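You operate a simulated robot arm through the tools that you are given. There is no shell and no other tool. Be economical: measure what you need, move in short steps, check, and stop when the job is done.

The job below is to be done with a simulated two-armed robot. You get a single attempt, and the scene is never put back.

JOB
Pick up the yellow wedge from the middle shelf of the blue shelves with one hand, pass it to the other hand and put it on the lower shelf over the packing bench. Set down upright: yellow wedge.

The check looks at the end state, three seconds after you hand in, the way a careful person would. Anything else that was tipped, shoved, dropped, spilled or broken makes it a failure.

ROBOT AND FRAMES
Two 7-joint arms with two-finger parallel grippers on one trunk, on a base that drives. Base frame: it is fixed to the floor where the robot stands at the start and does not move with it; the origin is under the middle of the robot, x ahead of it, y to its left, z up. Lengths are in m, angles in rad, forces in N, time in s.
The left shoulder is at the start at [0.08, 0.131, 0.947], the right one opposite. With the tool pointing down near the work surface each hand reaches from about 0.34 to 0.84 m from the robot's upright axis, wherever it stands, measured 20 degrees to its own side. Places, roughly: lower shelf over the packing bench (148x26 cm) [2.72, 1.4, 1.3]. Payload 1.57 kg a hand.
The tool frame of a hand sits at the grasp point between the pads (the TCP): z along the fingers, y along the line on which they close. The tips reach 0.03 m beyond it. Largest opening 0.11 m; finger width 0.024, thickness 0.012; the body of the gripper, 0.048 by 0.112 m, starts 0.078 m behind the TCP.
Orientation is that of the tool frame in the base frame, as a unit quaternion [w, x, y, z]. With the fingers straight down and closing along the base's y, the tool's x points along the base's -x, its y along +y and its z along -z.

CONTROLS
- The arms move only by the tool send_rows. It takes "left_deltas", "right_deltas" or both (then of equal length, played together; a hand with none holds still); each is a list of rows, each a list of 3 entries, a list of its own where there are three numbers: the shift along the tool's x, y, z in units of 300 mm (1.0 is 300 mm), then the turn, a rotation vector about the tool's x, y, z in units of 90 degrees (1.0 is 90 degrees), then the opening, from 0 (shut) to 1 (fully open). In form: [[[tx, ty, tz], [rx, ry, rz], fingers], ...]. A call has 1 to 12 rows; each row is the pose to reach, as a shift and turn from the pose commanded when the call began, along the tool's axes at that moment. A call with a number of a shift or a turn outside -1 to 1 is refused whole. Each row takes 0.2 s and may step no farther than 0.05 m and 0.15 rad from the row before; otherwise, or with a gripper value out of range, the whole call is refused. Where a pose cannot be reached the arm comes as near as it can. A force on the tool above 40 N (or 10 N above the force at the start of the call, whichever is more), or a blocked arm, ends the call early, and 0.2 s more pass. Each finger travels about 0.108 m/s and halts on what it meets, pressing with about 23 N; the grip force reading is that of the motor and also rises with nothing between the fingers. The clock runs only during rows and for 0.2 s after the last one: add rows that repeat a pose to give the fingers time. It gives the time, the measured TCP pose, the force on the tool (base axes), the opening and the grip force at its end, in the units of the frame above (readings bear some noise), with the torque about the TCP (base axes, N m) and any sound that the robot's microphone picked up.
- Cameras (640 x 400 px; columns grow to the right, rows downward): "scene" is now at [-0.0481, 0.0071, 1.4313]; the picture's right is [0.08, -1.00, 0.00], its down [-0.45, -0.03, -0.89] and it looks along [0.89, 0.07, -0.45] (base axes); focal length 286 px, centre (320, 200). "left" rides on the left gripper at [0.07, -0.016, -0.141] in its tool frame; the picture's right is [0.23, 0.97, 0.00], its down [-0.86, 0.20, -0.48] and it looks along [-0.47, 0.11, 0.88] (tool axes); focal length 222 px, centre (320, 200). "right" rides on the right gripper at [0.07, 0.016, -0.141] in its tool frame; the picture's right is [-0.23, 0.97, 0.00], its down [-0.86, -0.20, -0.48] and it looks along [-0.47, -0.11, 0.88] (tool axes); focal length 222 px, centre (320, 200). There is no depth. A picture from a camera that has moved, and an enlarged one, comes with that camera's place and axes in the base frame and with its lens.
- grab_frame(camera): a new picture of that camera. The clock stands still meanwhile.
- steer(legs): drives the robot by 1 to 6 legs, each [ahead, left, turn to the left] in m, m and rad, along the robot's own axes; the way and the turn of a leg run together, so that a leg with both is an arc; at most 1.5 m and 3.142 rad a leg. The arms and the cameras ride along, it lands a little off, and it stops where it bumps. It gives what a move gives.
- aim_head(pan, tilt): turns the head with the scene camera to pan (to the left, within 1.902 rad either way) and tilt (down, from -0.506 to 1.204), counted from straight ahead of the robot. It gives what a move gives.
- zoom(camera, box): a new picture of the part [left, top, right, bottom] of that camera's present view, enlarged. The clock stands still meanwhile.
- finish_job(): hands the job in; it is judged then, once.

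Work in short steps. Places have to be worked out from the pictures, the camera data and where the tool is seen: move nearer, look again, correct. Check each grasp and each placing, and mend what went wrong. You have 120 turns and 100 pictures in all, those below and enlarged ones among them. Open the grippers and draw the arms clear of the work before you hand the job in, unless the task says otherwise; then end with one line.

The tools are called after "Call:" by a JSON object that holds its "op" and its "data". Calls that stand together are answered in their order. send_rows: Moves the arms, as the interface text tells. Its arguments: {"type":"object","properties":{"left_deltas":{"type":"array"},"right_deltas":{"type":"array"}},"required":[]} The other tools are called the same way: steer (legs) drives the base; aim_head (pan, tilt) turns the head that bears the scene camera; grab_frame (camera) takes a picture; zoom (camera, box) takes an enlarged picture of a part of a camera's view; finish_job () hands the job in.

At the start:

```text
clock: 0.0
left_ee_pos: [0.3019, 0.1845, 1.1983]
left_ee_rot: [0.0, 0.001, 1.0, 0.0]
left_force: [-0.1, -0.6, 0.9]
left_wrist_torque: [0.02, 0.01, 0.02]
left_width: 0.11
left_grasp_force: 0.1
right_ee_pos: [0.3499, -0.0542, 1.2488]
right_ee_rot: [0.0, 0.0, 1.0, -0.001]
right_force: [-0.5, 0.3, -0.5]
right_wrist_torque: [-0.01, 0.01, -0.01]
right_width: 0.1101
right_grasp_force: 0.0
robot x, y, heading: [0.0021, 0.0033, -0.0]
head pan, tilt: [0.075, 0.463]
```

scene: 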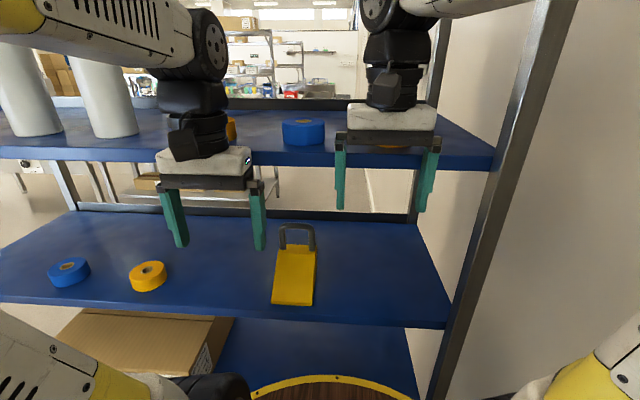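
right: 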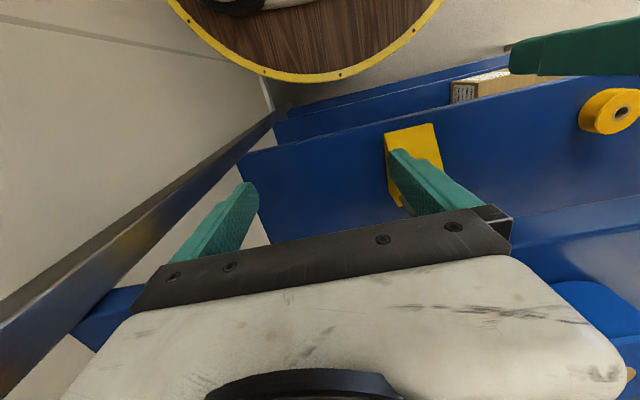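
left: 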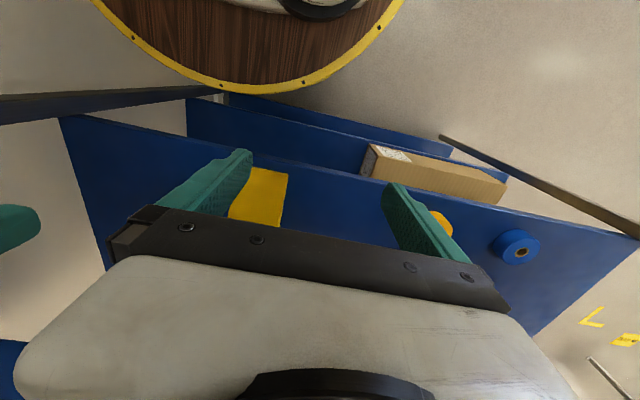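

The wedge seems to lie near [0.4, 0.1, 0.95] on the middle shelf. I'll look closer before moving.

Call:
{"op": "zoom", "data": {"camera": "scene", "box": [230, 200, 390, 320]}}

Call:
{"op": "zoom", "data": {"camera": "right", "box": [340, 80, 500, 230]}}

```text
3.33 times, centred on (310, 260) of scene
camera zoom: at [-0.0481, 0.0071, 1.4313], right [0.08, -1.0, 0.0], down [-0.45, -0.03, -0.89], along [0.89, 0.07, -0.45], focal length 954 px, centre (353, 0)
```

zoom: 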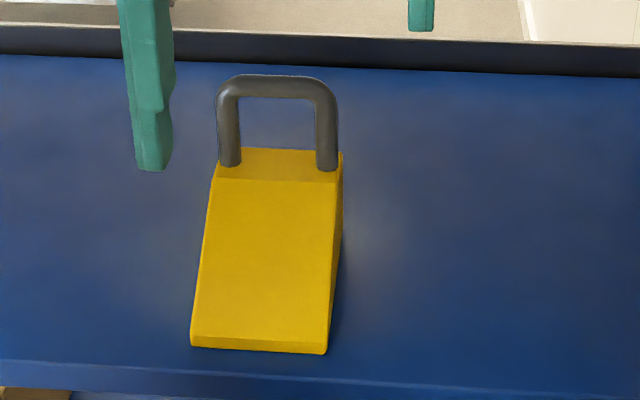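

```text
2.67 times, centred on (420, 155) of right
camera zoom: at [0.2804, -0.0405, 1.391], right [0.23, 0.97, 0.0], down [0.86, -0.2, 0.48], along [0.47, -0.11, -0.88], focal length 592 px, centre (53, 320)
```

zoom: 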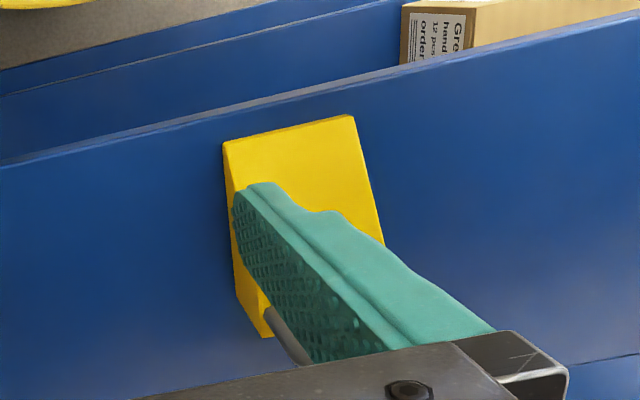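

The wedge's front edge is at x≈0.404, y 0.059–0.149, with its base at z≈0.94. It rises toward the back, where a handle stands on top, and it is square to the shelf. Now I'll look at the destination and the surroundings.

Call:
{"op": "aim_head", "data": {"pan": 0.6, "tilt": 0.1}}

Call:
{"op": "grab_frame", "data": {"camera": "scene"}}

Call:
{"op": "aim_head", "data": {"pan": 1.4, "tilt": 0.4}}

Call:
{"op": "grab_frame", "data": {"camera": "scene"}}

```text
clock: 0.9
left_ee_pos: [0.3033, 0.1848, 1.1986]
left_ee_rot: [0.0, 0.0, 1.0, 0.0]
left_force: [-0.3, -0.4, -0.5]
left_wrist_torque: [0.0, 0.0, -0.04]
left_width: 0.1102
left_grasp_force: 0.1
right_ee_pos: [0.3503, -0.0556, 1.2483]
right_ee_rot: [0.0, 0.0, 1.0, 0.0]
right_force: [-0.4, 0.1, 0.4]
right_wrist_torque: [-0.02, 0.04, -0.01]
right_width: 0.11
right_grasp_force: 0.1
robot x, y, heading: [0.0006, 0.0028, -0.002]
head pan, tilt: [0.6, 0.099]
```

```text
94 pictures are left
camera scene: at [-0.0636, 0.0522, 1.465], right [0.56, -0.83, 0.0], down [-0.08, -0.06, -0.99], along [0.82, 0.56, -0.1], focal length 286 px, centre (320, 200)
```

scene: 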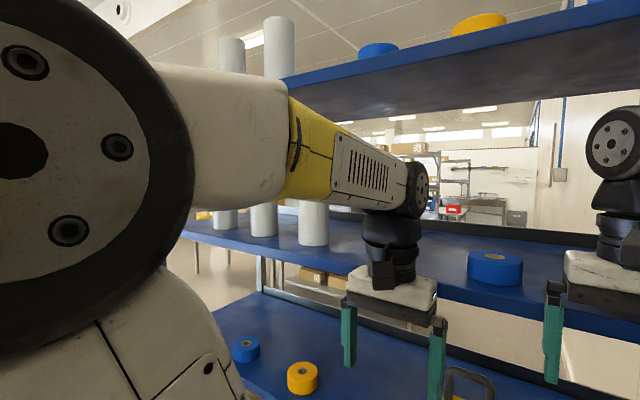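

```text
clock: 2.1
left_ee_pos: [0.3022, 0.1844, 1.1985]
left_ee_rot: [0.0, 0.0, 1.0, 0.0]
left_force: [0.3, -0.3, 0.4]
left_wrist_torque: [0.02, 0.01, -0.02]
left_width: 0.1097
left_grasp_force: 0.0
right_ee_pos: [0.3495, -0.0566, 1.2493]
right_ee_rot: [0.0, 0.0, 1.0, 0.0]
right_force: [-0.2, 0.7, 0.5]
right_wrist_torque: [0.02, -0.02, 0.0]
right_width: 0.1098
right_grasp_force: 0.0
robot x, y, heading: [0.0001, 0.0017, -0.001]
head pan, tilt: [1.4, 0.4]
```

```text
93 pictures are left
camera scene: at [-0.1237, 0.0915, 1.4372], right [0.99, -0.17, 0.0], down [-0.07, -0.38, -0.92], along [0.16, 0.91, -0.39], focal length 286 px, centre (320, 200)
```

scene: 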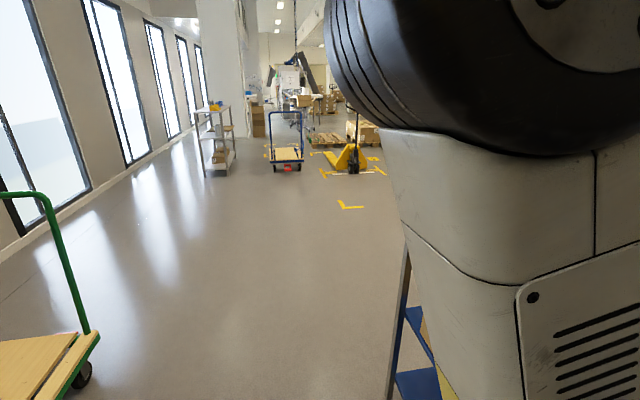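

The hand should come in from the front, tilted about 30° below horizontal, with the fingers on the wedge's flat sides. That needs room, so I'll back the base up 0.25 m and watch the shelf.

Call:
{"op": "steer", "data": {"legs": [[-0.25, 0, 0]]}}

Call:
{"op": "aim_head", "data": {"pan": 0.1, "tilt": 0.45}}

Call:
{"op": "grab_frame", "data": {"camera": "scene"}}

```text
clock: 3.9
left_ee_pos: [0.0541, 0.1837, 1.1983]
left_ee_rot: [0.0, 0.004, 1.0, 0.0]
left_force: [0.2, 0.3, 0.4]
left_wrist_torque: [-0.01, 0.03, -0.03]
left_width: 0.1098
left_grasp_force: 0.0
right_ee_pos: [0.0986, -0.0569, 1.2487]
right_ee_rot: [0.0, 0.003, 1.0, 0.0]
right_force: [0.2, 0.3, -0.2]
right_wrist_torque: [0.0, -0.03, 0.02]
right_width: 0.1099
right_grasp_force: 0.0
robot x, y, heading: [-0.2514, 0.0013, -0.007]
head pan, tilt: [1.4, 0.4]
```

```text
clock: 5.4
left_ee_pos: [0.0526, 0.1842, 1.1986]
left_ee_rot: [0.0, 0.004, 1.0, 0.0]
left_force: [0.6, 1.1, 0.3]
left_wrist_torque: [-0.03, 0.0, 0.02]
left_width: 0.1101
left_grasp_force: 0.2
right_ee_pos: [0.0983, -0.0566, 1.2496]
right_ee_rot: [0.0, 0.003, 1.0, -0.001]
right_force: [-0.7, 0.3, -0.1]
right_wrist_torque: [-0.02, 0.01, -0.02]
right_width: 0.1099
right_grasp_force: 0.1
robot x, y, heading: [-0.2512, 0.0018, -0.004]
head pan, tilt: [0.099, 0.45]
```

```text
92 pictures are left
camera scene: at [-0.2987, 0.0105, 1.4325], right [0.09, -1.0, 0.0], down [-0.43, -0.04, -0.9], along [0.9, 0.08, -0.44], focal length 286 px, centre (320, 200)
```

scene: 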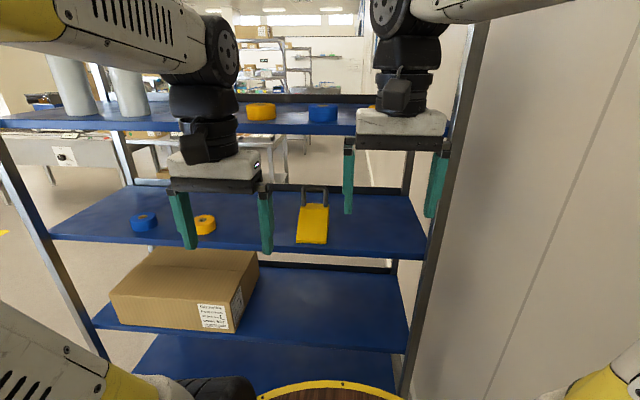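

The path in front of the shelf is clear. I'll tilt the left hand forward to 30° below horizontal at a pre-grasp point before the wedge, and shift the right hand aside.

Call:
{"op": "send_rows", "data": {"left_deltas": [[[-0.1, -0.033, 0.07], [0, -0.0833, 0], 1], [[-0.22, -0.066, 0.14], [0, -0.1667, 0], 1], [[-0.34, -0.1, 0.21], [0, -0.25, 0], 1], [[-0.46, -0.133, 0.28], [0, -0.333, 0], 1], [[-0.58, -0.167, 0.35], [0, -0.4167, 0], 1], [[-0.7, -0.2, 0.42], [0, -0.5, 0], 1], [[-0.82, -0.233, 0.49], [0, -0.583, 0], 1], [[-0.93, -0.267, 0.56], [0, -0.667, 0], 1], [[-0.93, -0.267, 0.56], [0, -0.667, 0], 1]], "right_deltas": [[[0, -0.1, 0], [0, 0, 0], 1], [[0, -0.2, 0], [0, 0, 0], 1], [[0, -0.3, 0], [0, 0, 0], 1], [[0, -0.4, 0], [0, 0, 0], 1], [[0, -0.5, 0], [0, 0, 0], 1], [[0, -0.6, 0], [0, 0, 0], 1], [[0, -0.6, 0], [0, 0, 0], 1], [[0, -0.6, 0], [0, 0, 0], 1], [[0, -0.6, 0], [0, 0, 0], 1]]}}

Call:
{"op": "grab_frame", "data": {"camera": "left"}}

Call:
{"op": "grab_frame", "data": {"camera": "scene"}}

```text
clock: 7.4
left_ee_pos: [0.332, 0.101, 1.0311]
left_ee_rot: [0.5, 0.003, 0.866, -0.003]
left_force: [-0.3, 0.2, 0.0]
left_wrist_torque: [-0.04, -0.02, -0.1]
left_width: 0.1103
left_grasp_force: 0.1
right_ee_pos: [0.0996, -0.2364, 1.2487]
right_ee_rot: [-0.001, 0.003, 1.0, 0.0]
right_force: [0.9, 0.9, -0.5]
right_wrist_torque: [-0.09, 0.05, -0.04]
right_width: 0.1101
right_grasp_force: 0.1
robot x, y, heading: [-0.2478, -0.0023, -0.009]
head pan, tilt: [0.099, 0.45]
```

```text
91 pictures are left
camera left: at [0.1758, 0.0868, 1.0409], right [-0.11, 0.97, -0.2], down [0.01, 0.2, 0.98], along [0.99, 0.1, -0.04], focal length 222 px, centre (320, 200)
```

left: 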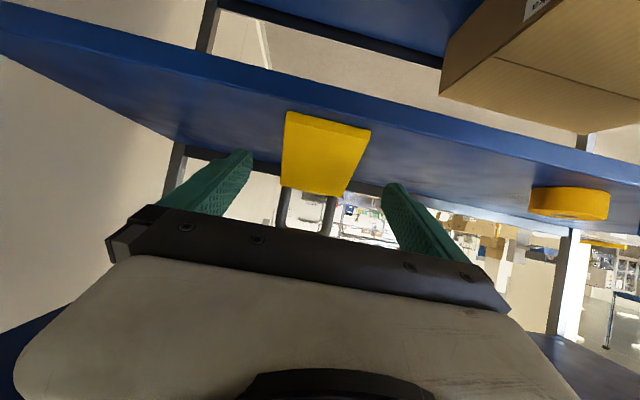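

```text
90 pictures are left
camera scene: at [-0.2976, 0.0115, 1.4325], right [0.09, -1.0, 0.0], down [-0.43, -0.04, -0.9], along [0.9, 0.08, -0.44], focal length 286 px, centre (320, 200)
```

scene: 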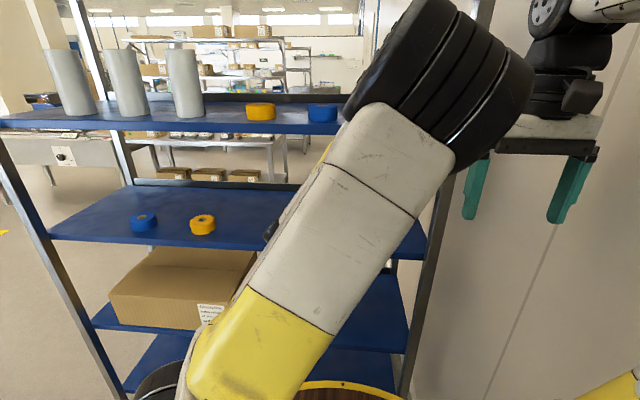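

The left camera agrees with my earlier estimate: y 0.059–0.147, front at x 0.404. I'll advance along the fingers partway and check.

Call:
{"op": "send_rows", "data": {"left_deltas": [[[-0.01, 0.005, 0.1], [0, 0, 0], 1], [[-0.02, 0.01, 0.2], [0, 0, 0], 1], [[-0.03, 0.01, 0.27], [0, 0, 0], 1], [[-0.03, 0.01, 0.27], [0, 0, 0], 1]]}}

Call:
{"op": "grab_frame", "data": {"camera": "left"}}

```text
clock: 8.4
left_ee_pos: [0.4047, 0.104, 0.9992]
left_ee_rot: [0.5, 0.003, 0.866, -0.002]
left_force: [0.1, 0.6, 1.3]
left_wrist_torque: [-0.04, -0.01, 0.0]
left_width: 0.11
left_grasp_force: 0.0
right_ee_pos: [0.0979, -0.2372, 1.2496]
right_ee_rot: [0.0, 0.004, 1.0, -0.001]
right_force: [-0.4, -1.1, 0.9]
right_wrist_torque: [0.01, 0.0, 0.0]
right_width: 0.11
right_grasp_force: 0.1
robot x, y, heading: [-0.2521, 0.0043, -0.007]
head pan, tilt: [0.099, 0.45]
```

```text
89 pictures are left
camera left: at [0.2486, 0.0896, 1.0084], right [-0.11, 0.97, -0.2], down [0.01, 0.2, 0.98], along [0.99, 0.1, -0.04], focal length 222 px, centre (320, 200)
```

left: 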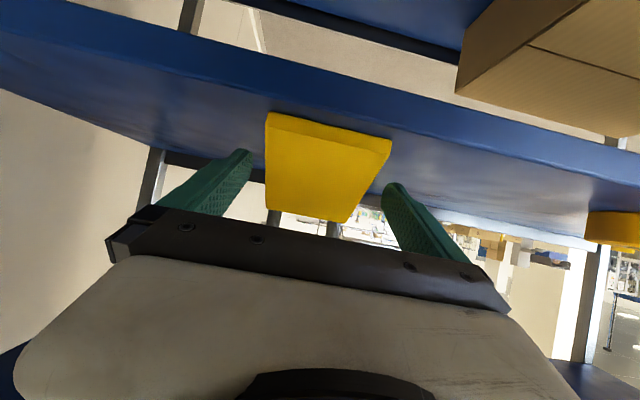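

It is centred at y≈0.102, with 1 cm clearance each side. I'll advance the last 4.7 cm.

Call:
{"op": "send_rows", "data": {"left_deltas": [[[-0.003, -0.005, 0.08], [0, 0, 0], 1], [[-0.005, -0.005, 0.155], [0, 0, 0], 1], [[-0.005, -0.005, 0.155], [0, 0, 0], 1]]}}

Call:
{"op": "grab_frame", "data": {"camera": "left"}}

```text
clock: 9.2
left_ee_pos: [0.4468, 0.102, 0.976]
left_ee_rot: [0.5, 0.002, 0.866, -0.001]
left_force: [-0.2, 0.5, 0.4]
left_wrist_torque: [-0.03, 0.02, 0.01]
left_width: 0.1098
left_grasp_force: 0.1
right_ee_pos: [0.0987, -0.237, 1.2487]
right_ee_rot: [0.0, 0.003, 1.0, 0.001]
right_force: [-0.2, 0.5, 0.1]
right_wrist_torque: [0.01, -0.02, -0.03]
right_width: 0.1098
right_grasp_force: 0.0
robot x, y, heading: [-0.2523, -0.0004, -0.005]
head pan, tilt: [0.099, 0.45]
```

```text
88 pictures are left
camera left: at [0.2907, 0.0874, 0.9868], right [-0.11, 0.97, -0.2], down [0.01, 0.2, 0.98], along [0.99, 0.1, -0.04], focal length 222 px, centre (320, 200)
```

left: 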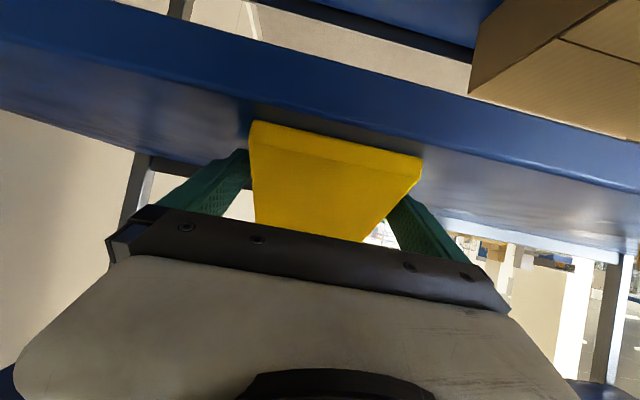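

The fingers straddle the wedge, so I'll close.

Call:
{"op": "send_rows", "data": {"left_deltas": [[[0, 0, 0], [0, 0, 0], 0.85], [[0, 0, 0], [0, 0, 0], 0.7], [[0, 0, 0], [0, 0, 0], 0.6], [[0, 0, 0], [0, 0, 0], 0.6], [[0, 0, 0], [0, 0, 0], 0.5]]}}

Call:
{"op": "grab_frame", "data": {"camera": "left"}}

```text
clock: 10.4
left_ee_pos: [0.4464, 0.1026, 0.9768]
left_ee_rot: [0.5, 0.003, 0.866, -0.002]
left_force: [0.1, 2.2, -0.5]
left_wrist_torque: [0.18, -0.01, 0.17]
left_width: 0.0901
left_grasp_force: 23.1
right_ee_pos: [0.0987, -0.237, 1.2491]
right_ee_rot: [0.0, 0.003, 1.0, 0.0]
right_force: [-0.2, 0.0, -0.5]
right_wrist_torque: [0.0, -0.01, -0.01]
right_width: 0.1098
right_grasp_force: 0.0
robot x, y, heading: [-0.248, 0.0035, -0.007]
head pan, tilt: [0.099, 0.45]
```

```text
87 pictures are left
camera left: at [0.2905, 0.0877, 0.9868], right [-0.11, 0.97, -0.2], down [0.01, 0.2, 0.98], along [0.99, 0.1, -0.04], focal length 222 px, centre (320, 200)
```

left: 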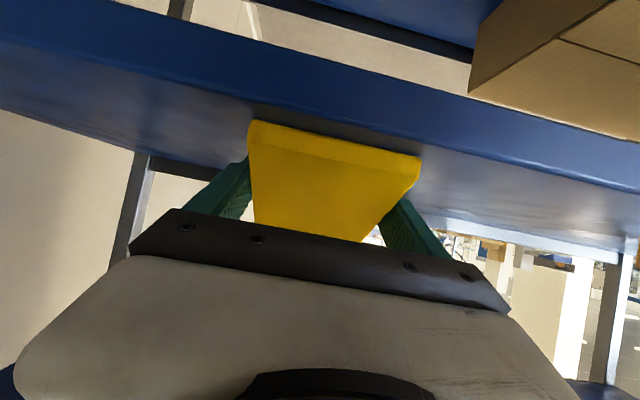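

The grip is firm at 0.090 m and 23 N. I'll lift 4 cm straight up.

Call:
{"op": "send_rows", "data": {"left_deltas": [[[-0.03, 0, -0.017], [0, 0, 0], 0.5], [[-0.06, 0, -0.034], [0, 0, 0], 0.5], [[-0.115, 0, -0.067], [0, 0, 0], 0.5], [[-0.115, 0, -0.067], [0, 0, 0], 0.5]]}}

Call:
{"op": "grab_frame", "data": {"camera": "left"}}

```text
clock: 11.4
left_ee_pos: [0.4485, 0.1019, 1.0158]
left_ee_rot: [0.501, 0.002, 0.866, -0.001]
left_force: [-0.3, 1.7, 2.7]
left_wrist_torque: [-0.2, -0.37, 0.05]
left_width: 0.0902
left_grasp_force: 22.2
right_ee_pos: [0.0981, -0.2383, 1.2485]
right_ee_rot: [0.001, 0.003, 1.0, 0.0]
right_force: [-0.3, -0.6, 0.8]
right_wrist_torque: [0.0, 0.02, -0.01]
right_width: 0.1098
right_grasp_force: 0.1
robot x, y, heading: [-0.2525, -0.0023, -0.005]
head pan, tilt: [0.099, 0.45]
```

```text
86 pictures are left
camera left: at [0.2921, 0.0881, 1.0267], right [-0.11, 0.97, -0.2], down [0.01, 0.2, 0.98], along [0.99, 0.1, -0.03], focal length 222 px, centre (320, 200)
```

left: 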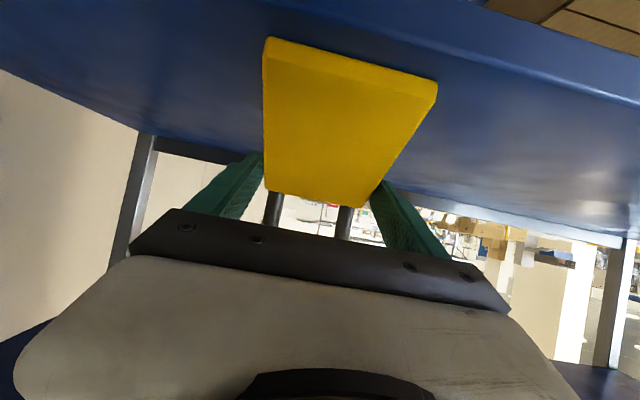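

The fingers slid up while the wedge stayed put, since its front corner is still at z≈0.95. I'll open, go deeper around its heavier part, and regrip.

Call:
{"op": "send_rows", "data": {"left_deltas": [[[0, 0, 0], [0, 0, 0], 0.8], [[0, 0, 0], [0, 0, 0], 1], [[0, 0, 0], [0, 0, 0], 1], [[0.022, 0, 0.064], [0, 0, 0], 1], [[0.045, 0, 0.128], [0, 0, 0], 1], [[0.045, 0, 0.128], [0, 0, 0], 1], [[0.045, 0, 0.128], [0, 0, 0], 0.7], [[0.045, 0, 0.128], [0, 0, 0], 0.3], [[0.045, 0, 0.128], [0, 0, 0], 0], [[0.045, 0, 0.128], [0, 0, 0], 0]]}}

Call:
{"op": "grab_frame", "data": {"camera": "left"}}

```text
clock: 13.6
left_ee_pos: [0.473, 0.103, 0.985]
left_ee_rot: [0.5, 0.003, 0.866, -0.002]
left_force: [0.3, -0.6, 0.1]
left_wrist_torque: [0.04, -0.05, -0.05]
left_width: 0.0897
left_grasp_force: 22.7
right_ee_pos: [0.0975, -0.2371, 1.2474]
right_ee_rot: [0.0, 0.004, 1.0, 0.0]
right_force: [-0.4, 0.6, 0.1]
right_wrist_torque: [-0.01, 0.0, 0.01]
right_width: 0.1101
right_grasp_force: 0.1
robot x, y, heading: [-0.2506, 0.001, -0.007]
head pan, tilt: [0.099, 0.45]
```

```text
85 pictures are left
camera left: at [0.3171, 0.0886, 0.9956], right [-0.11, 0.97, -0.2], down [0.01, 0.2, 0.98], along [0.99, 0.1, -0.04], focal length 222 px, centre (320, 200)
```

left: 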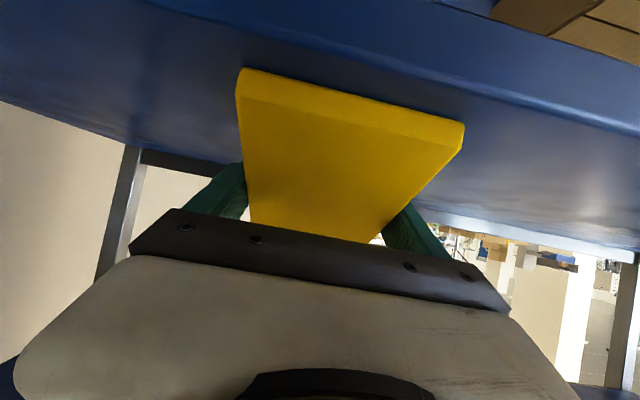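

I'll lift slowly by 1 cm and read the force.

Call:
{"op": "send_rows", "data": {"left_deltas": [[[-0.007, 0, -0.004], [0, 0, 0], 0], [[-0.015, 0, -0.008], [0, 0, 0], 0], [[-0.022, 0, -0.0125], [0, 0, 0], 0], [[-0.029, 0, -0.017], [0, 0, 0], 0]]}}

Call:
{"op": "grab_frame", "data": {"camera": "left"}}

```text
clock: 14.6
left_ee_pos: [0.4733, 0.103, 0.9963]
left_ee_rot: [0.5, 0.003, 0.866, -0.002]
left_force: [0.2, 0.1, -4.2]
left_wrist_torque: [0.01, 0.01, -0.01]
left_width: 0.0898
left_grasp_force: 22.5
right_ee_pos: [0.0979, -0.2377, 1.2488]
right_ee_rot: [0.0, 0.003, 1.0, 0.0]
right_force: [0.2, -0.6, 0.2]
right_wrist_torque: [0.03, 0.03, 0.03]
right_width: 0.11
right_grasp_force: 0.2
robot x, y, heading: [-0.2501, -0.0015, -0.008]
head pan, tilt: [0.099, 0.45]
```

```text
84 pictures are left
camera left: at [0.3169, 0.088, 1.006], right [-0.11, 0.97, -0.2], down [0.01, 0.2, 0.98], along [0.99, 0.1, -0.03], focal length 222 px, centre (320, 200)
```

left: 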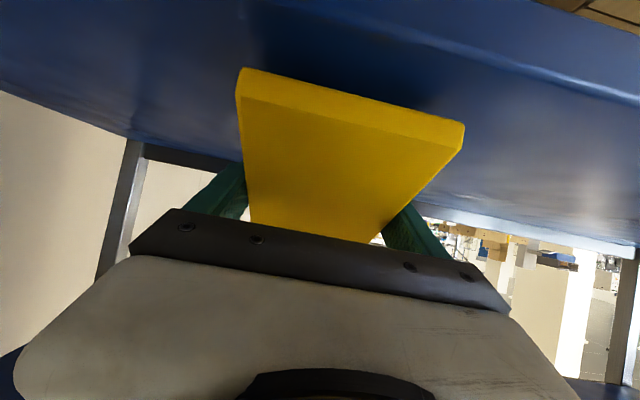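

It lifts now: about 4.2 N and nearly zero torque, so this grip is at the centre of mass. I'll lift 3 cm more, then back the base away from the shelf.

Call:
{"op": "send_rows", "data": {"left_deltas": [[[-0.02, 0, -0.0115], [0, 0, 0], 0], [[-0.04, 0, -0.023], [0, 0, 0], 0], [[-0.06, 0, -0.035], [0, 0, 0], 0], [[-0.087, 0, -0.05], [0, 0, 0], 0], [[-0.087, 0, -0.05], [0, 0, 0], 0]]}}

Call:
{"op": "grab_frame", "data": {"camera": "left"}}

Call:
{"op": "grab_frame", "data": {"camera": "right"}}

```text
clock: 15.8
left_ee_pos: [0.4735, 0.1015, 1.024]
left_ee_rot: [0.5, 0.003, 0.866, -0.002]
left_force: [0.6, 0.4, -3.2]
left_wrist_torque: [0.01, 0.01, -0.02]
left_width: 0.09
left_grasp_force: 23.0
right_ee_pos: [0.0975, -0.2376, 1.248]
right_ee_rot: [0.0, 0.005, 1.0, 0.0]
right_force: [-0.1, 0.0, 0.2]
right_wrist_torque: [0.03, 0.01, 0.01]
right_width: 0.1099
right_grasp_force: 0.1
robot x, y, heading: [-0.2486, -0.0009, -0.009]
head pan, tilt: [0.099, 0.45]
```

```text
83 pictures are left
camera left: at [0.3162, 0.0876, 1.0349], right [-0.11, 0.97, -0.2], down [0.01, 0.2, 0.98], along [0.99, 0.1, -0.04], focal length 222 px, centre (320, 200)
```

left: 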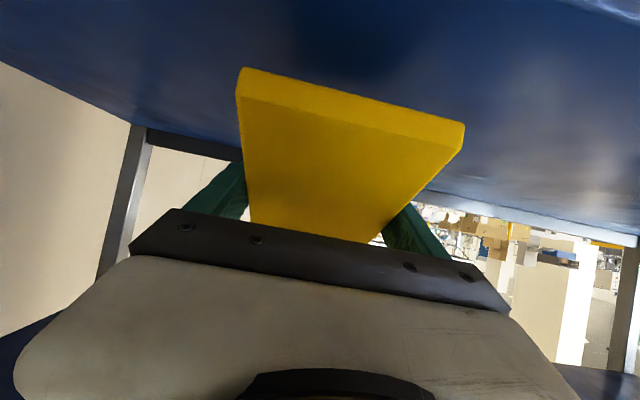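

```text
82 pictures are left
camera right: at [0.0284, -0.2215, 1.3909], right [0.23, 0.97, 0.0], down [0.85, -0.2, 0.48], along [0.47, -0.11, -0.88], focal length 222 px, centre (320, 200)
```

right: 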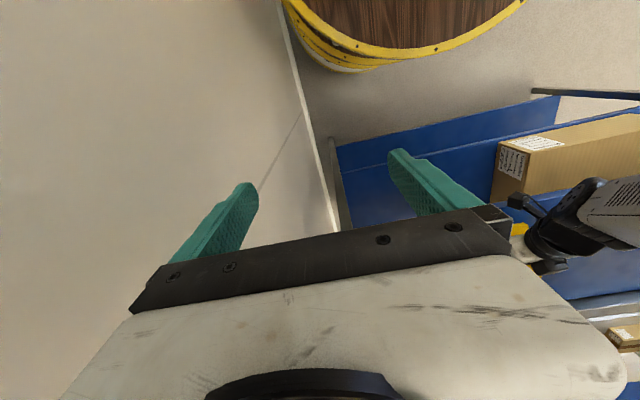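

Before backing up I'll check behind on the left side, where a cart stood.

Call:
{"op": "aim_head", "data": {"pan": 1.9, "tilt": 0.6}}

Call:
{"op": "grab_frame", "data": {"camera": "scene"}}

Call:
{"op": "aim_head", "data": {"pan": -1.9, "tilt": 0.6}}

Call:
{"op": "grab_frame", "data": {"camera": "scene"}}

```text
clock: 17.6
left_ee_pos: [0.473, 0.1023, 1.0249]
left_ee_rot: [0.5, 0.003, 0.866, -0.002]
left_force: [0.2, -1.1, -4.3]
left_wrist_torque: [-0.02, 0.08, 0.02]
left_width: 0.09
left_grasp_force: 23.1
right_ee_pos: [0.0975, -0.2377, 1.2489]
right_ee_rot: [0.0, 0.004, 1.0, 0.0]
right_force: [-1.3, -0.5, 0.1]
right_wrist_torque: [0.0, 0.02, -0.01]
right_width: 0.1099
right_grasp_force: 0.0
robot x, y, heading: [-0.2507, -0.0023, 0.0]
head pan, tilt: [1.901, 0.6]
```

```text
81 pictures are left
camera scene: at [-0.4179, 0.0857, 1.419], right [0.95, 0.32, 0.0], down [0.18, -0.54, -0.83], along [-0.26, 0.78, -0.56], focal length 286 px, centre (320, 200)
```

scene: 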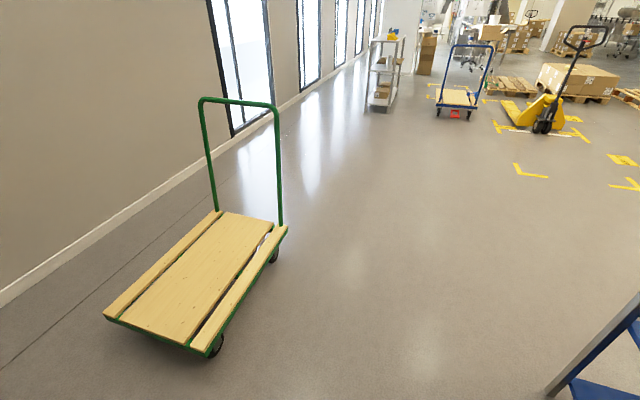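

```text
clock: 20.7
left_ee_pos: [0.4733, 0.1021, 1.0241]
left_ee_rot: [0.5, 0.003, 0.866, -0.002]
left_force: [1.3, -0.9, -4.0]
left_wrist_torque: [0.03, 0.02, 0.01]
left_width: 0.0897
left_grasp_force: 22.6
right_ee_pos: [0.097, -0.237, 1.2494]
right_ee_rot: [0.0, 0.004, 1.0, 0.0]
right_force: [0.4, 0.3, -0.3]
right_wrist_torque: [0.01, 0.02, 0.03]
right_width: 0.11
right_grasp_force: 0.1
robot x, y, heading: [-0.2501, -0.0009, -0.008]
head pan, tilt: [-1.901, 0.6]
```

```text
80 pictures are left
camera scene: at [-0.419, -0.0816, 1.419], right [-0.94, 0.33, 0.0], down [0.19, 0.53, -0.83], along [-0.27, -0.78, -0.56], focal length 286 px, centre (320, 200)
```

scene: 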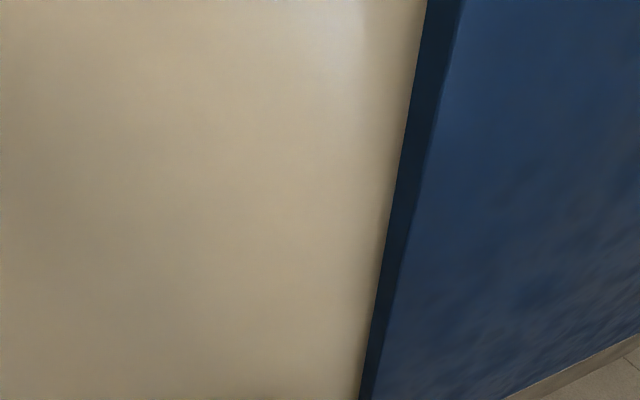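

Behind is clear: the cart stays beyond x≈-1.05, y>0.55. Backing up 0.35 m takes the wedge out of the shelf.

Call:
{"op": "steer", "data": {"legs": [[-0.35, 0, 0]]}}

Call:
{"op": "aim_head", "data": {"pan": 0.1, "tilt": 0.45}}

Call:
{"op": "grab_frame", "data": {"camera": "scene"}}

Call:
{"op": "grab_frame", "data": {"camera": "left"}}

```text
clock: 23.0
left_ee_pos: [0.1364, 0.1354, 1.0235]
left_ee_rot: [0.5, -0.005, 0.866, 0.003]
left_force: [-0.9, 1.2, -4.7]
left_wrist_torque: [0.0, 0.01, -0.05]
left_width: 0.09
left_grasp_force: 23.0
right_ee_pos: [-0.233, -0.2101, 1.2494]
right_ee_rot: [-0.001, -0.005, 1.0, 0.0]
right_force: [0.4, 1.0, 0.1]
right_wrist_torque: [-0.1, 0.1, 0.01]
right_width: 0.1101
right_grasp_force: 0.1
robot x, y, heading: [-0.5825, 0.0215, 0.008]
head pan, tilt: [-1.901, 0.6]
```

```text
clock: 24.9
left_ee_pos: [0.1354, 0.1353, 1.0243]
left_ee_rot: [0.5, -0.004, 0.866, 0.002]
left_force: [-0.1, 0.2, -3.3]
left_wrist_torque: [-0.03, 0.0, 0.0]
left_width: 0.0901
left_grasp_force: 23.0
right_ee_pos: [-0.2328, -0.2116, 1.25]
right_ee_rot: [0.0, -0.005, 1.0, 0.0]
right_force: [0.2, 0.0, 0.3]
right_wrist_torque: [0.0, 0.0, 0.02]
right_width: 0.1098
right_grasp_force: 0.1
robot x, y, heading: [-0.587, 0.0211, 0.01]
head pan, tilt: [0.099, 0.45]
```

```text
79 pictures are left
camera scene: at [-0.6332, 0.0313, 1.4325], right [0.11, -0.99, 0.0], down [-0.43, -0.05, -0.9], along [0.89, 0.1, -0.44], focal length 286 px, centre (320, 200)
```

scene: 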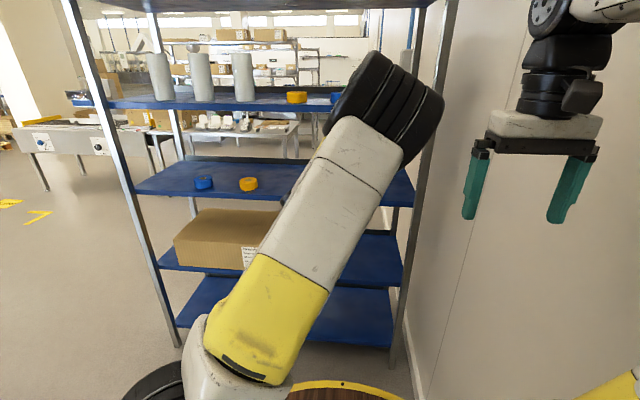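

```text
78 pictures are left
camera left: at [-0.0199, 0.1184, 1.0347], right [-0.12, 0.97, -0.2], down [0.01, 0.2, 0.98], along [0.99, 0.12, -0.04], focal length 222 px, centre (320, 200)
```

left: 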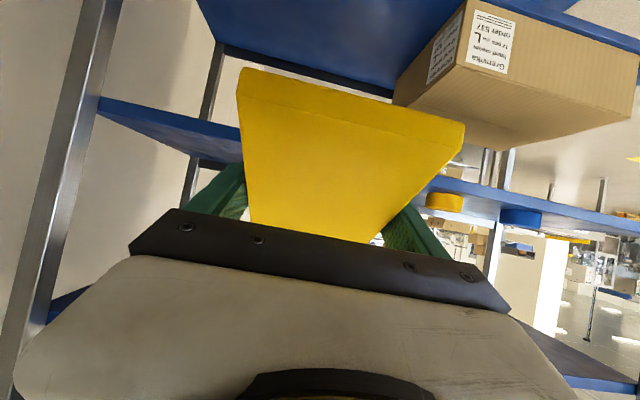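

The wedge is free of the shelf and steady. Next I'll yaw the left hand 90° to the right while drawing it in, so the handle end faces the right hand.

Call:
{"op": "send_rows", "data": {"left_deltas": [[[0.015, -0.007, -0.056], [0.072, 0, 0.0417], 0], [[0.029, -0.013, -0.113], [0.144, 0, 0.0833], 0], [[0.044, -0.02, -0.169], [0.2165, 0, 0.125], 0], [[0.058, -0.027, -0.226], [0.289, 0, 0.1667], 0], [[0.073, -0.033, -0.282], [0.361, 0, 0.208], 0], [[0.0875, -0.04, -0.339], [0.433, 0, 0.25], 0], [[0.102, -0.047, -0.395], [0.505, 0, 0.2917], 0], [[0.117, -0.053, -0.451], [0.577, 0, 0.333], 0], [[0.131, -0.06, -0.508], [0.6495, 0, 0.375], 0], [[0.146, -0.067, -0.564], [0.722, 0, 0.4167], 0], [[0.16, -0.073, -0.62], [0.794, 0, 0.458], 0], [[0.175, -0.08, -0.677], [0.866, 0, 0.5], 0]]}}

Call:
{"op": "grab_frame", "data": {"camera": "scene"}}

Call:
{"op": "grab_frame", "data": {"camera": "left"}}

```text
clock: 27.5
left_ee_pos: [-0.096, 0.0609, 1.1042]
left_ee_rot: [0.354, 0.611, 0.615, -0.352]
left_force: [-0.3, -0.7, -4.4]
left_wrist_torque: [0.03, 0.0, -0.01]
left_width: 0.09
left_grasp_force: 22.9
left hand out of reach, approached as far as the arm can: row 6, 7, 8, 9, 10, 11, 12
right_ee_pos: [-0.2333, -0.2085, 1.2486]
right_ee_rot: [0.0, -0.004, 1.0, 0.0]
right_force: [0.6, -0.5, 0.8]
right_wrist_torque: [0.01, 0.0, -0.01]
right_width: 0.1101
right_grasp_force: 0.0
robot x, y, heading: [-0.5841, 0.018, 0.006]
head pan, tilt: [0.099, 0.45]
```

```text
77 pictures are left
camera scene: at [-0.6332, 0.0313, 1.4325], right [0.11, -0.99, 0.0], down [-0.43, -0.05, -0.9], along [0.89, 0.1, -0.44], focal length 286 px, centre (320, 200)
```

scene: 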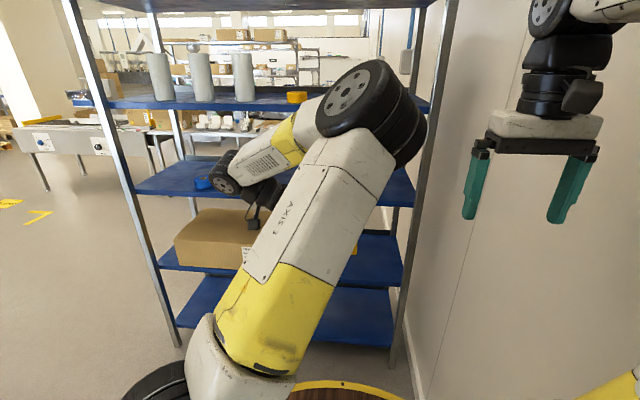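

```text
76 pictures are left
camera left: at [-0.1133, 0.2193, 1.1146], right [0.97, 0.12, -0.2], down [0.2, -0.01, 0.98], along [0.12, -0.99, -0.04], focal length 222 px, centre (320, 200)
```

left: 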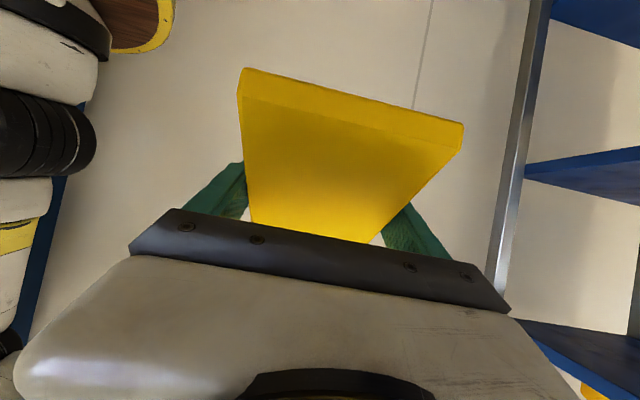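

The wall is only about 0.3 m to the right, which is too tight for the right arm. I'll strafe left 1.25 m into the open area, staying clear of the cart and shelf, and do the pass there.

Call:
{"op": "steer", "data": {"legs": [[0, 1.25, 0]]}}

Call:
{"op": "aim_head", "data": {"pan": -0.2, "tilt": 0.3}}

Call:
{"op": "grab_frame", "data": {"camera": "scene"}}

```text
clock: 33.8
left_ee_pos: [-0.1079, 1.3048, 1.1044]
left_ee_rot: [0.354, 0.61, 0.616, -0.351]
left_force: [0.3, -0.7, -4.0]
left_wrist_torque: [0.06, 0.01, -0.01]
left_width: 0.0899
left_grasp_force: 23.4
right_ee_pos: [-0.2438, 1.034, 1.2492]
right_ee_rot: [0.001, -0.004, 1.0, 0.001]
right_force: [0.6, 0.2, 0.2]
right_wrist_torque: [0.0, 0.02, -0.04]
right_width: 0.1099
right_grasp_force: 0.0
robot x, y, heading: [-0.5954, 1.2649, 0.012]
head pan, tilt: [0.099, 0.45]
```

```text
clock: 34.6
left_ee_pos: [-0.1072, 1.3053, 1.1036]
left_ee_rot: [0.355, 0.61, 0.615, -0.351]
left_force: [0.4, -0.6, -4.6]
left_wrist_torque: [0.01, -0.06, 0.02]
left_width: 0.0899
left_grasp_force: 23.1
right_ee_pos: [-0.2436, 1.0331, 1.2489]
right_ee_rot: [-0.001, -0.004, 1.0, 0.001]
right_force: [0.6, -0.6, 0.9]
right_wrist_torque: [0.05, -0.01, -0.01]
right_width: 0.1099
right_grasp_force: 0.1
robot x, y, heading: [-0.5966, 1.2681, 0.013]
head pan, tilt: [-0.201, 0.3]
```

```text
75 pictures are left
camera scene: at [-0.644, 1.2476, 1.4464], right [-0.19, -0.98, 0.0], down [-0.29, 0.06, -0.96], along [0.94, -0.18, -0.3], focal length 286 px, centre (320, 200)
```

scene: 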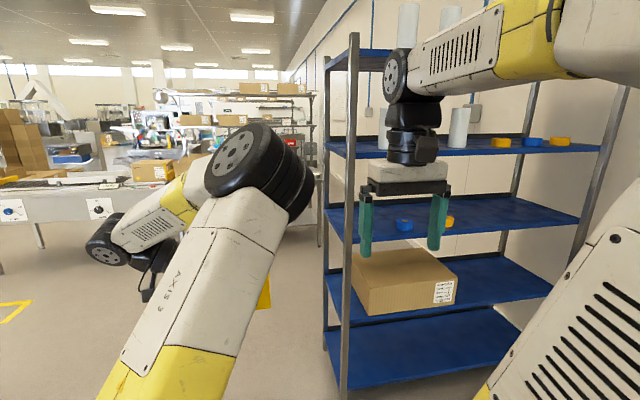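

I can see the packing bench shelves ahead at about x 2.7. The handle bar should be near (-0.107, 1.275, 1.205), so I'll turn the right hand to point left with fingers closing vertically and stop about 15 cm short.

Call:
{"op": "send_rows", "data": {"right_deltas": [[[-0.04, 0.0, 0.012], [-0.0833, 0, 0], 0.9], [[-0.08, 0.0, 0.024], [-0.1667, 0, 0], 0.8], [[-0.12, 0.03, 0.037], [-0.25, 0, 0], 0.7], [[-0.16, 0.06, 0.05], [-0.3333, 0, 0], 0.6], [[-0.2, 0.09, 0.06], [-0.4167, 0, 0], 0.5], [[-0.24, 0.12, 0.073], [-0.5, 0, 0], 0.45], [[-0.28, 0.15, 0.085], [-0.5833, 0, 0], 0.45], [[-0.32, 0.18, 0.1], [-0.6667, 0, 0], 0.45], [[-0.36, 0.21, 0.11], [-0.75, 0, 0], 0.45], [[-0.4, 0.24, 0.122], [-0.8333, 0, 0], 0.45], [[-0.43, 0.27, 0.135], [-0.9167, 0, 0], 0.45], [[-0.457, 0.307, 0.147], [-1, 0, 0], 0.45]]}}

Call:
{"op": "grab_frame", "data": {"camera": "right"}}

Call:
{"op": "grab_frame", "data": {"camera": "scene"}}

```text
clock: 37.2
left_ee_pos: [-0.1078, 1.3059, 1.1041]
left_ee_rot: [0.354, 0.61, 0.615, -0.351]
left_force: [0.2, 0.9, -3.8]
left_wrist_torque: [0.03, -0.01, 0.03]
left_width: 0.0899
left_grasp_force: 22.9
right_ee_pos: [-0.1075, 1.1261, 1.2044]
right_ee_rot: [-0.004, -0.003, 0.707, 0.708]
right_force: [0.2, -0.6, -0.6]
right_wrist_torque: [0.02, 0.01, -0.02]
right_width: 0.0495
right_grasp_force: 0.1
robot x, y, heading: [-0.5956, 1.269, 0.007]
head pan, tilt: [-0.201, 0.3]
```

```text
74 pictures are left
camera right: at [-0.1752, 0.9838, 1.2211], right [0.23, 0.0, 0.97], down [0.86, -0.47, -0.2], along [0.46, 0.88, -0.11], focal length 222 px, centre (320, 200)
```

right: 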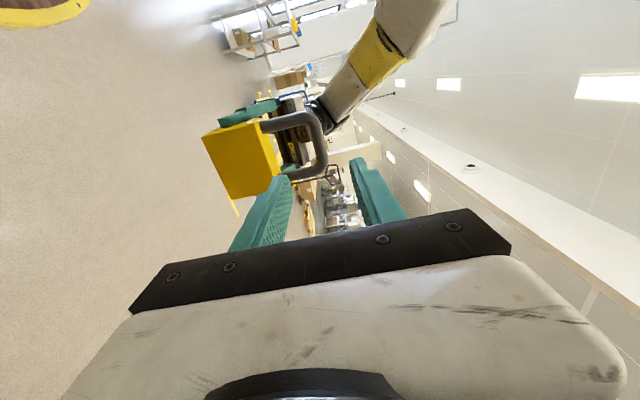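

```text
73 pictures are left
camera scene: at [-0.6442, 1.2476, 1.4464], right [-0.19, -0.98, 0.0], down [-0.29, 0.06, -0.96], along [0.94, -0.18, -0.3], focal length 286 px, centre (320, 200)
```

scene: 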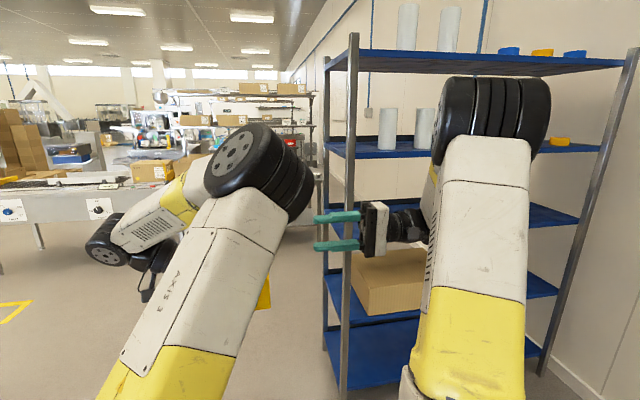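

Good: the handle loop shows in the right camera. I'll zoom in for its exact place.

Call:
{"op": "zoom", "data": {"camera": "right", "box": [190, 80, 390, 230]}}

```text
2.67 times, centred on (290, 155) of right
camera zoom: at [-0.1752, 0.9838, 1.2211], right [0.23, 0.0, 0.97], down [0.86, -0.47, -0.2], along [0.46, 0.88, -0.11], focal length 592 px, centre (400, 320)
```

zoom: 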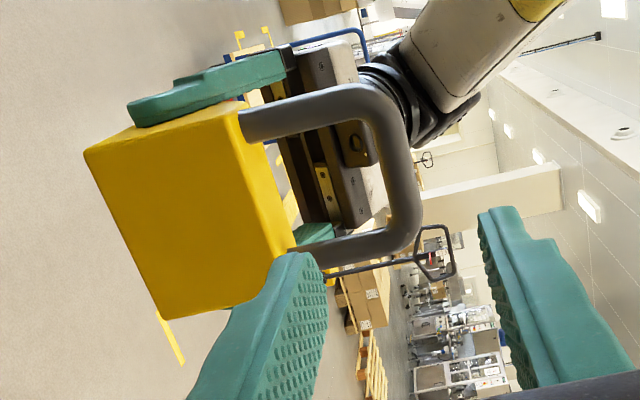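

Both estimates agree: bar near (-0.105, 1.27, 1.206), wedge top at z≈1.145. I'll advance 9 cm and recheck before the fingers enter the loop.

Call:
{"op": "send_rows", "data": {"right_deltas": [[[-0.004, 0.003, 0.1], [0, 0, 0], 0.45], [[-0.008, 0.005, 0.2], [0, 0, 0], 0.45], [[-0.008, 0.005, 0.3], [0, 0, 0], 0.45], [[-0.008, 0.005, 0.3], [0, 0, 0], 0.45]]}}

Call:
{"op": "zoom", "data": {"camera": "right", "box": [150, 40, 450, 240]}}

```text
clock: 38.2
left_ee_pos: [-0.1074, 1.3038, 1.1044]
left_ee_rot: [0.354, 0.611, 0.615, -0.351]
left_force: [0.0, -0.3, -5.0]
left_wrist_torque: [0.03, 0.04, 0.0]
left_width: 0.09
left_grasp_force: 22.4
right_ee_pos: [-0.1074, 1.2161, 1.2039]
right_ee_rot: [-0.003, -0.004, 0.707, 0.707]
right_force: [-0.4, 0.0, 0.4]
right_wrist_torque: [0.0, -0.01, -0.01]
right_width: 0.0491
right_grasp_force: 0.1
robot x, y, heading: [-0.5976, 1.2645, 0.012]
head pan, tilt: [-0.201, 0.3]
```

```text
2.00 times, centred on (300, 140) of right
camera zoom: at [-0.1756, 1.0734, 1.2217], right [0.23, 0.0, 0.97], down [0.86, -0.47, -0.2], along [0.46, 0.88, -0.11], focal length 444 px, centre (360, 320)
```

zoom: 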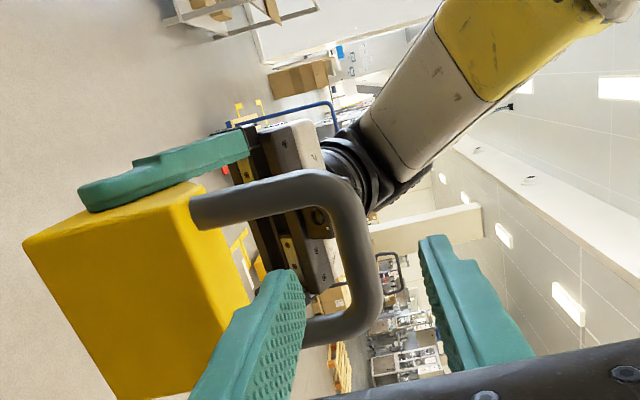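

The bar is confirmed at (-0.105, 1.273, 1.2055), between the two finger heights. I'll insert 5 cm.

Call:
{"op": "send_rows", "data": {"right_deltas": [[[-0.004, 0.004, 0.06], [0, 0, 0], 0.45], [[-0.008, 0.006, 0.12], [0, 0, 0], 0.45], [[-0.008, 0.006, 0.17], [0, 0, 0], 0.45], [[-0.008, 0.006, 0.17], [0, 0, 0], 0.45]]}}

Call:
{"op": "zoom", "data": {"camera": "right", "box": [100, 0, 500, 260]}}

```text
clock: 39.2
left_ee_pos: [-0.1061, 1.3051, 1.1036]
left_ee_rot: [0.354, 0.611, 0.615, -0.351]
left_force: [-0.6, 0.9, -4.2]
left_wrist_torque: [0.01, -0.02, 0.01]
left_width: 0.09
left_grasp_force: 23.7
right_ee_pos: [-0.105, 1.2687, 1.2079]
right_ee_rot: [-0.004, -0.003, 0.707, 0.707]
right_force: [-0.2, -0.4, -1.2]
right_wrist_torque: [-0.01, 0.02, 0.01]
right_width: 0.0498
right_grasp_force: 0.1
robot x, y, heading: [-0.5967, 1.2663, 0.008]
head pan, tilt: [-0.201, 0.3]
```

```text
1.54 times, centred on (300, 130) of right
camera zoom: at [-0.1735, 1.125, 1.2242], right [0.23, 0.0, 0.97], down [0.86, -0.47, -0.2], along [0.46, 0.88, -0.11], focal length 342 px, centre (351, 308)
```

zoom: 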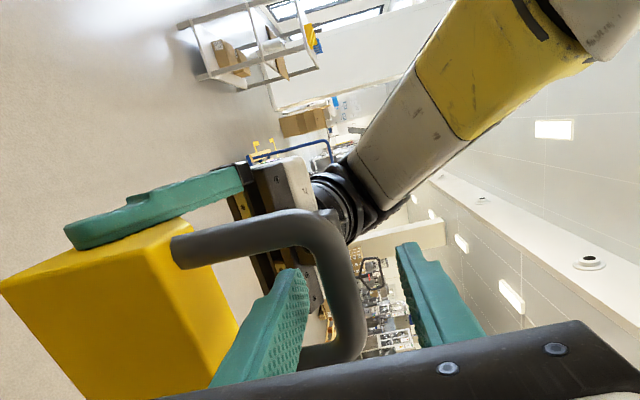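

The lower finger is in the loop and the upper one is above the bar. I'll close the right hand.

Call:
{"op": "send_rows", "data": {"right_deltas": [[[0, 0, 0], [0, 0, 0], 0.3], [[0, 0, 0], [0, 0, 0], 0.2], [[0, 0, 0], [0, 0, 0], 0.1], [[0, 0, 0], [0, 0, 0], 0], [[0, 0, 0], [0, 0, 0], 0]]}}

Call:
{"op": "zoom", "data": {"camera": "right", "box": [100, 0, 500, 260]}}

```text
clock: 40.4
left_ee_pos: [-0.1072, 1.3037, 1.1054]
left_ee_rot: [0.357, 0.609, 0.614, -0.352]
left_force: [-0.4, -6.3, 30.5]
left_wrist_torque: [-0.48, 0.37, 0.04]
left_width: 0.0899
left_grasp_force: 22.7
right_ee_pos: [-0.1054, 1.2686, 1.2046]
right_ee_rot: [-0.004, -0.002, 0.709, 0.706]
right_force: [0.0, 6.4, -31.3]
right_wrist_torque: [-0.14, -0.43, -0.1]
right_width: 0.0158
right_grasp_force: 22.6
robot x, y, heading: [-0.5932, 1.268, 0.01]
head pan, tilt: [-0.201, 0.3]
```

```text
1.54 times, centred on (300, 130) of right
camera zoom: at [-0.1736, 1.1249, 1.2228], right [0.23, 0.01, 0.97], down [0.86, -0.47, -0.2], along [0.46, 0.88, -0.11], focal length 342 px, centre (351, 308)
```

zoom: 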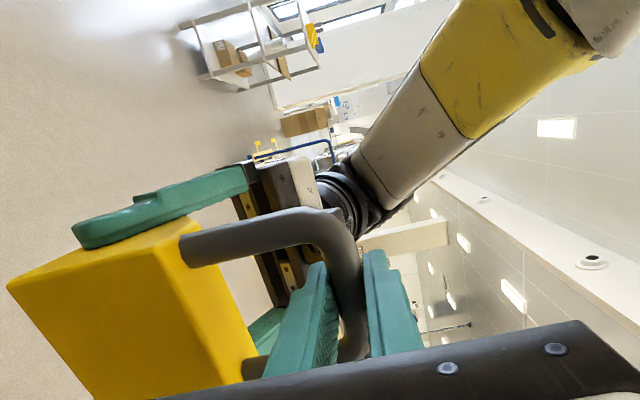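

Right holds the bar at 16 mm width, but the two hands are pulling against each other by about 30 N vertically. I'll lower the right hand slightly to relieve that.

Call:
{"op": "send_rows", "data": {"right_deltas": [[[0, -0.005, 0], [0, 0, 0], 0], [[0, -0.01, 0], [0, 0, 0], 0]]}}

```text
clock: 41.0
left_ee_pos: [-0.106, 1.3051, 1.1035]
left_ee_rot: [0.355, 0.61, 0.614, -0.353]
left_force: [2.6, -6.9, 26.8]
left_wrist_torque: [-0.34, 0.54, 0.08]
left_width: 0.09
left_grasp_force: 23.5
right_ee_pos: [-0.1047, 1.2673, 1.2038]
right_ee_rot: [-0.004, -0.004, 0.708, 0.706]
right_force: [-3.0, 6.5, -26.4]
right_wrist_torque: [-0.1, -0.27, 0.02]
right_width: 0.0158
right_grasp_force: 22.9
robot x, y, heading: [-0.5974, 1.265, 0.006]
head pan, tilt: [-0.201, 0.3]
```

Call:
{"op": "send_rows", "data": {"right_deltas": [[[0, -0.01, 0], [0, 0, 0], 0], [[0, -0.02, 0], [0, 0, 0], 0], [[0, -0.02, 0], [0, 0, 0], 0]]}}

```text
clock: 41.8
left_ee_pos: [-0.1076, 1.3057, 1.1012]
left_ee_rot: [0.353, 0.609, 0.618, -0.35]
left_force: [6.2, -4.0, -11.5]
left_wrist_torque: [0.66, 0.83, -0.12]
left_width: 0.09
left_grasp_force: 22.7
right_ee_pos: [-0.1054, 1.267, 1.2007]
right_ee_rot: [-0.002, -0.005, 0.706, 0.708]
right_force: [-7.7, 4.2, 7.4]
right_wrist_torque: [0.0, -0.12, 0.35]
right_width: 0.0156
right_grasp_force: 23.1
robot x, y, heading: [-0.5969, 1.2689, 0.009]
head pan, tilt: [-0.201, 0.3]
```

Call:
{"op": "send_rows", "data": {"right_deltas": [[[0.003, 0.005, 0], [0, 0, 0], 0], [[0.003, 0.005, 0], [0, 0, 0], 0]]}}

```text
clock: 42.4
left_ee_pos: [-0.1073, 1.3049, 1.1038]
left_ee_rot: [0.353, 0.61, 0.616, -0.351]
left_force: [0.1, -5.0, -21.8]
left_wrist_torque: [0.92, 0.29, -0.19]
left_width: 0.0897
left_grasp_force: 23.1
right_ee_pos: [-0.105, 1.2667, 1.201]
right_ee_rot: [-0.002, -0.003, 0.706, 0.708]
right_force: [-0.2, 5.1, 19.0]
right_wrist_torque: [0.16, -0.27, 0.19]
right_width: 0.0156
right_grasp_force: 23.4
robot x, y, heading: [-0.6006, 1.2679, 0.009]
head pan, tilt: [-0.201, 0.3]
```

Call:
{"op": "send_rows", "data": {"right_deltas": [[[0, 0.006, 0], [0, 0, 0], 0], [[0, 0.01, 0], [0, 0, 0], 0], [[0, 0.01, 0], [0, 0, 0], 0], [[0, 0.01, 0], [0, 0, 0], 0]]}}

```text
clock: 43.4
left_ee_pos: [-0.1083, 1.3045, 1.1047]
left_ee_rot: [0.356, 0.61, 0.615, -0.351]
left_force: [-4.6, -4.9, -1.2]
left_wrist_torque: [0.42, 0.01, -0.03]
left_width: 0.0899
left_grasp_force: 23.1
right_ee_pos: [-0.1046, 1.2673, 1.2029]
right_ee_rot: [-0.003, -0.003, 0.708, 0.707]
right_force: [4.5, 5.8, -0.2]
right_wrist_torque: [0.02, -0.43, -0.1]
right_width: 0.0156
right_grasp_force: 23.1
robot x, y, heading: [-0.6004, 1.2665, 0.006]
head pan, tilt: [-0.201, 0.3]
```

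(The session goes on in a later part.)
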